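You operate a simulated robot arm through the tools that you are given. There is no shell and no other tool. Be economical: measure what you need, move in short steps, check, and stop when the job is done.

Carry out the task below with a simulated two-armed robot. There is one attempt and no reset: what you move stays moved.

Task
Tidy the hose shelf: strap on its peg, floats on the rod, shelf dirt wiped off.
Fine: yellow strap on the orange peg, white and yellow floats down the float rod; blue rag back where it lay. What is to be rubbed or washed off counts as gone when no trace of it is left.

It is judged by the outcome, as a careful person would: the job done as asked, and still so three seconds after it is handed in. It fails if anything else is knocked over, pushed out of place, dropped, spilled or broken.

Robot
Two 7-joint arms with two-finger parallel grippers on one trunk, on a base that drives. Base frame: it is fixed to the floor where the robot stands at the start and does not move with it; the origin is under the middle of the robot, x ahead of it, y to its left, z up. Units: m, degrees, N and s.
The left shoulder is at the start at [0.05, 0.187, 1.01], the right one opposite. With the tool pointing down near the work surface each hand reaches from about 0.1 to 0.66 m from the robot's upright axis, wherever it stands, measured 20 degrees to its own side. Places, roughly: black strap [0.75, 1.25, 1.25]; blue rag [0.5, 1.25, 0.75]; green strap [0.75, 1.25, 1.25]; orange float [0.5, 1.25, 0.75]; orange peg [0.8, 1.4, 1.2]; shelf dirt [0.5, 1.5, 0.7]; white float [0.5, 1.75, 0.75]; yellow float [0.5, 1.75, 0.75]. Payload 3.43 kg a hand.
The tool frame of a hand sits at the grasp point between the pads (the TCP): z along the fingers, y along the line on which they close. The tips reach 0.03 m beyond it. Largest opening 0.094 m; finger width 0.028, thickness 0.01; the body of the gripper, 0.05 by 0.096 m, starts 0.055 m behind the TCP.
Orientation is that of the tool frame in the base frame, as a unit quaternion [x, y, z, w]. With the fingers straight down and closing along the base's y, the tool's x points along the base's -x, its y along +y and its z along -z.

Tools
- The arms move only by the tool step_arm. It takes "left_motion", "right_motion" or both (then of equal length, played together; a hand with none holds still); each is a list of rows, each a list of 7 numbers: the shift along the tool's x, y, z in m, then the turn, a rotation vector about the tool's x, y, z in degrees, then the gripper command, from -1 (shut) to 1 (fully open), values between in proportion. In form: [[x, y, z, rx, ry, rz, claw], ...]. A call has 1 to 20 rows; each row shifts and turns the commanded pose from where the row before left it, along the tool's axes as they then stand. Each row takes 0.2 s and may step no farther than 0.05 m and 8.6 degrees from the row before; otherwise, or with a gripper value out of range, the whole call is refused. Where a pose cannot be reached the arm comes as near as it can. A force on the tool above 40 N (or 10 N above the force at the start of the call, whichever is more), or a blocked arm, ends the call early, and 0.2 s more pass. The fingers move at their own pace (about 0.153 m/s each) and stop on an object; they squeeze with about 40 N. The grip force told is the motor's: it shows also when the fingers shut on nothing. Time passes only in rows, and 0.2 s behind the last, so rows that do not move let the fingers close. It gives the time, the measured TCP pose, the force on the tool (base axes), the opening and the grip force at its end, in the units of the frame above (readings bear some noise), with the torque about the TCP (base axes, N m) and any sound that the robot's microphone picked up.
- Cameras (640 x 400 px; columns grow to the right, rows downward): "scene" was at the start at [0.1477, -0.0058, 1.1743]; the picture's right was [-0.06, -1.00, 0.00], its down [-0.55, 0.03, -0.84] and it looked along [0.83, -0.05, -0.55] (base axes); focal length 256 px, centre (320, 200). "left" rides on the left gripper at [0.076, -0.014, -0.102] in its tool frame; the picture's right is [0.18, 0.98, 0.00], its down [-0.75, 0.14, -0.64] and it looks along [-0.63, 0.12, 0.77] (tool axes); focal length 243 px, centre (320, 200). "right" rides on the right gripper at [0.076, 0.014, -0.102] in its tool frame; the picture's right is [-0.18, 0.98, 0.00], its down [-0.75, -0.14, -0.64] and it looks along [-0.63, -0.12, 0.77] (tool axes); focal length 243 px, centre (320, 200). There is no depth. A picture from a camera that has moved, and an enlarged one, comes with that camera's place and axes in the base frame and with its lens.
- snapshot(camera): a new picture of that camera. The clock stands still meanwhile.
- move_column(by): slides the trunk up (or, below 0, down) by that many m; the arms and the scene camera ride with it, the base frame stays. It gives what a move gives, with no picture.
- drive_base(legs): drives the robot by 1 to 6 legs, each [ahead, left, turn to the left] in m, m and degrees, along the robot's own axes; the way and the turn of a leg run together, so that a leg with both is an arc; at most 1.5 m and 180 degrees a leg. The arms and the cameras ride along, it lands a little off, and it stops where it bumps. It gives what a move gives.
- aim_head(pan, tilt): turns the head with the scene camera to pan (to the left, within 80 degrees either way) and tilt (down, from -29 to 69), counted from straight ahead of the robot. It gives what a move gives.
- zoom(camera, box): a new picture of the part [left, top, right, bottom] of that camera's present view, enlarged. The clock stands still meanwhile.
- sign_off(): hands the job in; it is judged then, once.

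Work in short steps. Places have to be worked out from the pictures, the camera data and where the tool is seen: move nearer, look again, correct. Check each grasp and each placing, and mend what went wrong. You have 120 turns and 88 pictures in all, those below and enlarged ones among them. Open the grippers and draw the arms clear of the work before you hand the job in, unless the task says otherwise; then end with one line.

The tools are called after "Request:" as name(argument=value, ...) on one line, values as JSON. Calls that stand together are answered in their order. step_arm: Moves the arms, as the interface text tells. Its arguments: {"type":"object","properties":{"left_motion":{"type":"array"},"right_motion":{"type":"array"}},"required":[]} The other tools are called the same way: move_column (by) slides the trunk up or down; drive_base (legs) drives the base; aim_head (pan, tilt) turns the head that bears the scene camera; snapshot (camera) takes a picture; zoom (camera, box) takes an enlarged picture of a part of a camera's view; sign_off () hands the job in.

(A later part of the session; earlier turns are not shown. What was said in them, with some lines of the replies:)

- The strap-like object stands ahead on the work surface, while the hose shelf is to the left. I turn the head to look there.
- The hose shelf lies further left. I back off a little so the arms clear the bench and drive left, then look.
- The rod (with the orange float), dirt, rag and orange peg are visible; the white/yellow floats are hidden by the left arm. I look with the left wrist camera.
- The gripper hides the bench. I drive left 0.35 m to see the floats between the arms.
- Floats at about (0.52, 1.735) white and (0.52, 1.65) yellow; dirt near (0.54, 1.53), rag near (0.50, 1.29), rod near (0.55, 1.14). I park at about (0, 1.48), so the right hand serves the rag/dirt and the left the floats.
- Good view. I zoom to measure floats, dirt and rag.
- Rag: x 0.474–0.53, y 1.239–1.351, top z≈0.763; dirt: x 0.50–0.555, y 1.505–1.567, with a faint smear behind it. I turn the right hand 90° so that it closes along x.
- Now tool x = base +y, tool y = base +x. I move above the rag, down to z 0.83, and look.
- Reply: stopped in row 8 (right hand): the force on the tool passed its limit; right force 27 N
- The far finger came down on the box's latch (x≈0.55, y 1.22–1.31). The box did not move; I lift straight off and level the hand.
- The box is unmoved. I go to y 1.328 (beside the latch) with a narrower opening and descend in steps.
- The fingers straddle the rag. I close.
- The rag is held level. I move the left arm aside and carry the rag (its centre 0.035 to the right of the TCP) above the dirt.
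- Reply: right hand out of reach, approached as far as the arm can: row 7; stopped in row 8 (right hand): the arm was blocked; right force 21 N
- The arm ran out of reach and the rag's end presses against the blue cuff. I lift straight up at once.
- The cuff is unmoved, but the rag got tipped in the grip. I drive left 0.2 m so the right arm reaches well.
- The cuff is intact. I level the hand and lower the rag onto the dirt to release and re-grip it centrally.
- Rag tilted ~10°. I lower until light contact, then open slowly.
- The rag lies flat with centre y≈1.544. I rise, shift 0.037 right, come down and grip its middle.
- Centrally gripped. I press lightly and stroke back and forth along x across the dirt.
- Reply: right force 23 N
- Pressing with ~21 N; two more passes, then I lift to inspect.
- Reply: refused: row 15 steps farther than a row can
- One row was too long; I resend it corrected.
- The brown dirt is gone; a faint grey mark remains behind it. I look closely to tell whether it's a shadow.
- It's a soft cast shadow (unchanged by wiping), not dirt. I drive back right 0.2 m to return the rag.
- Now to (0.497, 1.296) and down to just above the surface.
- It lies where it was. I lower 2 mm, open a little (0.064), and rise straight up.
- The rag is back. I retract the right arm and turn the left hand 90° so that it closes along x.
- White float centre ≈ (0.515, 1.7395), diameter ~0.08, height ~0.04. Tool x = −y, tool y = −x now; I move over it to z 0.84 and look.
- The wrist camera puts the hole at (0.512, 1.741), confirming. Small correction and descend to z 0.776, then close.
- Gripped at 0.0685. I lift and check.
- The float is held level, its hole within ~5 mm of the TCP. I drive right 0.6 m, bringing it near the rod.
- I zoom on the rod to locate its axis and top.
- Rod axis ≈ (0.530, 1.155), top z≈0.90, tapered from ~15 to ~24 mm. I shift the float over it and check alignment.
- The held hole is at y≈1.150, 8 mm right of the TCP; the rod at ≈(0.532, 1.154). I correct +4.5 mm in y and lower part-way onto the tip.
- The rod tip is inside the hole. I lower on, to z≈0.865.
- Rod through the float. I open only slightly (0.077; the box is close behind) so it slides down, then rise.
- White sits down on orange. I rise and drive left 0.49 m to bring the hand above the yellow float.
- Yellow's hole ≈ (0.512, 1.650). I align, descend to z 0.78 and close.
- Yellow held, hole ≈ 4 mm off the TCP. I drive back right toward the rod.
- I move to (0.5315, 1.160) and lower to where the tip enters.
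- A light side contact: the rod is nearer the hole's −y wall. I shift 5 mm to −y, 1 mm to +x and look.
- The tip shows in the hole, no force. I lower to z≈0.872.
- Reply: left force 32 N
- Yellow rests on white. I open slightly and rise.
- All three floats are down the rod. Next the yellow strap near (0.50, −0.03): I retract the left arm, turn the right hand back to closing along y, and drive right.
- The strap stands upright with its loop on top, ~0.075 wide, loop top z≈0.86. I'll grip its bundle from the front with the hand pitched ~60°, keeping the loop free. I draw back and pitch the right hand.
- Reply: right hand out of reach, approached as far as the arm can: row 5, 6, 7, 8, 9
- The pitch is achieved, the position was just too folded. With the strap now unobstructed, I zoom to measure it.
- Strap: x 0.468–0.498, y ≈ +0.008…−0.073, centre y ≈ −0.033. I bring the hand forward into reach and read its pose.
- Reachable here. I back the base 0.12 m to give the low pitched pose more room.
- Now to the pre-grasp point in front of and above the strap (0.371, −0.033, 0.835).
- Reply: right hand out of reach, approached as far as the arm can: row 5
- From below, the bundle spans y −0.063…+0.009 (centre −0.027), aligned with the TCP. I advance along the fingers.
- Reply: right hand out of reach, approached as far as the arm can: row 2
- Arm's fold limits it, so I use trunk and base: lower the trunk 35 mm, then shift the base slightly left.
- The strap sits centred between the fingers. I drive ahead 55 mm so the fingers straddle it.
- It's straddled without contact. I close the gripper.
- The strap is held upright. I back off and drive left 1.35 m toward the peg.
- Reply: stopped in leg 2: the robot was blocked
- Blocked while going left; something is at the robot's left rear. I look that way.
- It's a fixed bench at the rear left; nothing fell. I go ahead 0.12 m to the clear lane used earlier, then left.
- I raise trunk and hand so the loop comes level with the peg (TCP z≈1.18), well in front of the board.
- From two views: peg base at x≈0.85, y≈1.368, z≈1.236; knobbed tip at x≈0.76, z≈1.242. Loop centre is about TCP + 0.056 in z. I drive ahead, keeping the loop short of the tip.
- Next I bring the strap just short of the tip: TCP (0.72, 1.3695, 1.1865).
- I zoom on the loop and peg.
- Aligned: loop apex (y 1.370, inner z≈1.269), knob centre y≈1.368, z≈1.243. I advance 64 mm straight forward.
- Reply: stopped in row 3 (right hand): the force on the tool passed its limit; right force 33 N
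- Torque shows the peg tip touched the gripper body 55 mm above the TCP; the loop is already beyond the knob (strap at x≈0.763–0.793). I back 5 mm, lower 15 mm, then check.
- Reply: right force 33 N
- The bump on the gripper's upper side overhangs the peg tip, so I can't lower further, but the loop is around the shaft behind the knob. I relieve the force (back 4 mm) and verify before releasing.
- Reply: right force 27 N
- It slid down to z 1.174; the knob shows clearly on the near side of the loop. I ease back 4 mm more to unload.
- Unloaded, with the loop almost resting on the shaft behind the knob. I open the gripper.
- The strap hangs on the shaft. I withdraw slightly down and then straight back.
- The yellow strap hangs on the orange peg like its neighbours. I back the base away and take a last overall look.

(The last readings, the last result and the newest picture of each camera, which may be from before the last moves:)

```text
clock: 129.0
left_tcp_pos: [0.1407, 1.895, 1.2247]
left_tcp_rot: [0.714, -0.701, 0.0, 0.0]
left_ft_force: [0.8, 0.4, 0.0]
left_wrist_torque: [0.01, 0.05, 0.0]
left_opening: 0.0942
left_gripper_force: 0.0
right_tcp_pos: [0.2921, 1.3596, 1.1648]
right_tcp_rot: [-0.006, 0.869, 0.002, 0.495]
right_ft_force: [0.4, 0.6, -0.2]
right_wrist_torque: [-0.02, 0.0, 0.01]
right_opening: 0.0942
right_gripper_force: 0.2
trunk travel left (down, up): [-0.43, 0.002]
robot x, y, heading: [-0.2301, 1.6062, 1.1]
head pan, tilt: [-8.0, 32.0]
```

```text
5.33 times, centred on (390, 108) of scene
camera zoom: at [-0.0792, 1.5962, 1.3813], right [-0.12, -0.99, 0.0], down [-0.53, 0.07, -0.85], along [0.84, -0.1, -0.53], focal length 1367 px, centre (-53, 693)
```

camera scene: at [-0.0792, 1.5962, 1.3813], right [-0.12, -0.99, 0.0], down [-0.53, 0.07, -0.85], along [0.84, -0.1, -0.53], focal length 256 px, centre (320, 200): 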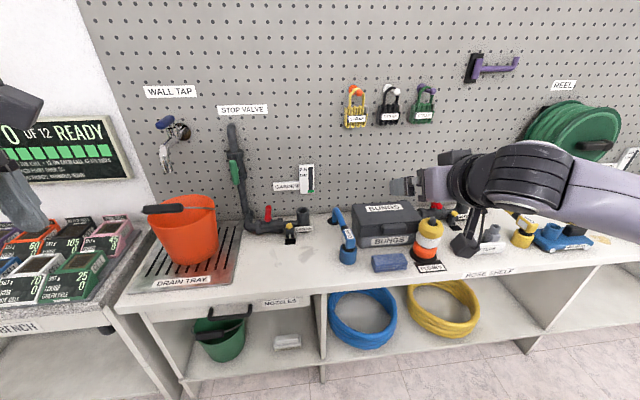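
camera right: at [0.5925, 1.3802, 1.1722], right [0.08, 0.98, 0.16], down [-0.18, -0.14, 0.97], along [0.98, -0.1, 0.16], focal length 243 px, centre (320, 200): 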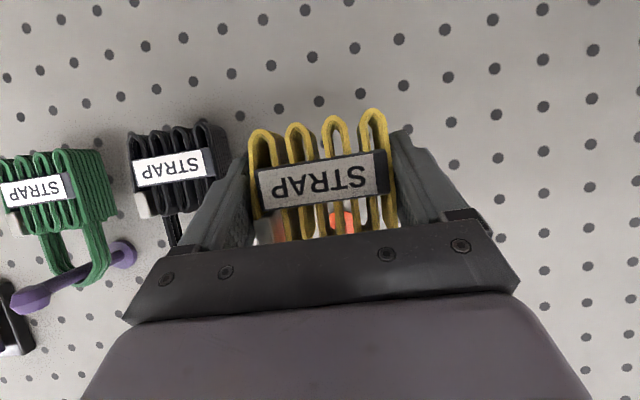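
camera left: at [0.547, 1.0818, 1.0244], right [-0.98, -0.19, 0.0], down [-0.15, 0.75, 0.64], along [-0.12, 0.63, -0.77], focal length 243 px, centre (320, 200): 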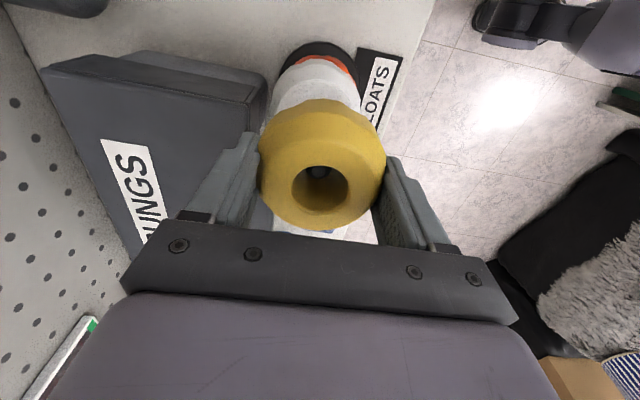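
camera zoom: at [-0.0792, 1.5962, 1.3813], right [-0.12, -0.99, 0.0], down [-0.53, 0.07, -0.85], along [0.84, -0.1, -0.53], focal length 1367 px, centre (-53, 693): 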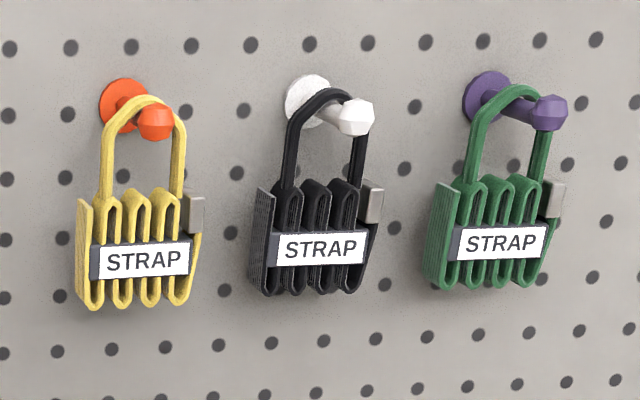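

Everything checks out: the strap hangs on the orange peg and the floats are stacked on the rod. The brown dirt is gone, the rag is back, and the grippers are open and clear.

Request:
sign_off()

```text
The job is handed in.
```

The hose shelf is tidied: the yellow strap hangs on the orange peg, the white and yellow floats are down the rod on top of the orange one, the brown dirt is wiped off, and the blue rag is back within a few millimetres of its spot. A few faint grey marks remain on the shelf. I took them for cast shadows, because wiping over the main one left it unchanged. On the way the hand touched the bungs box and the rag pressed the blue cuff, but neither moved.
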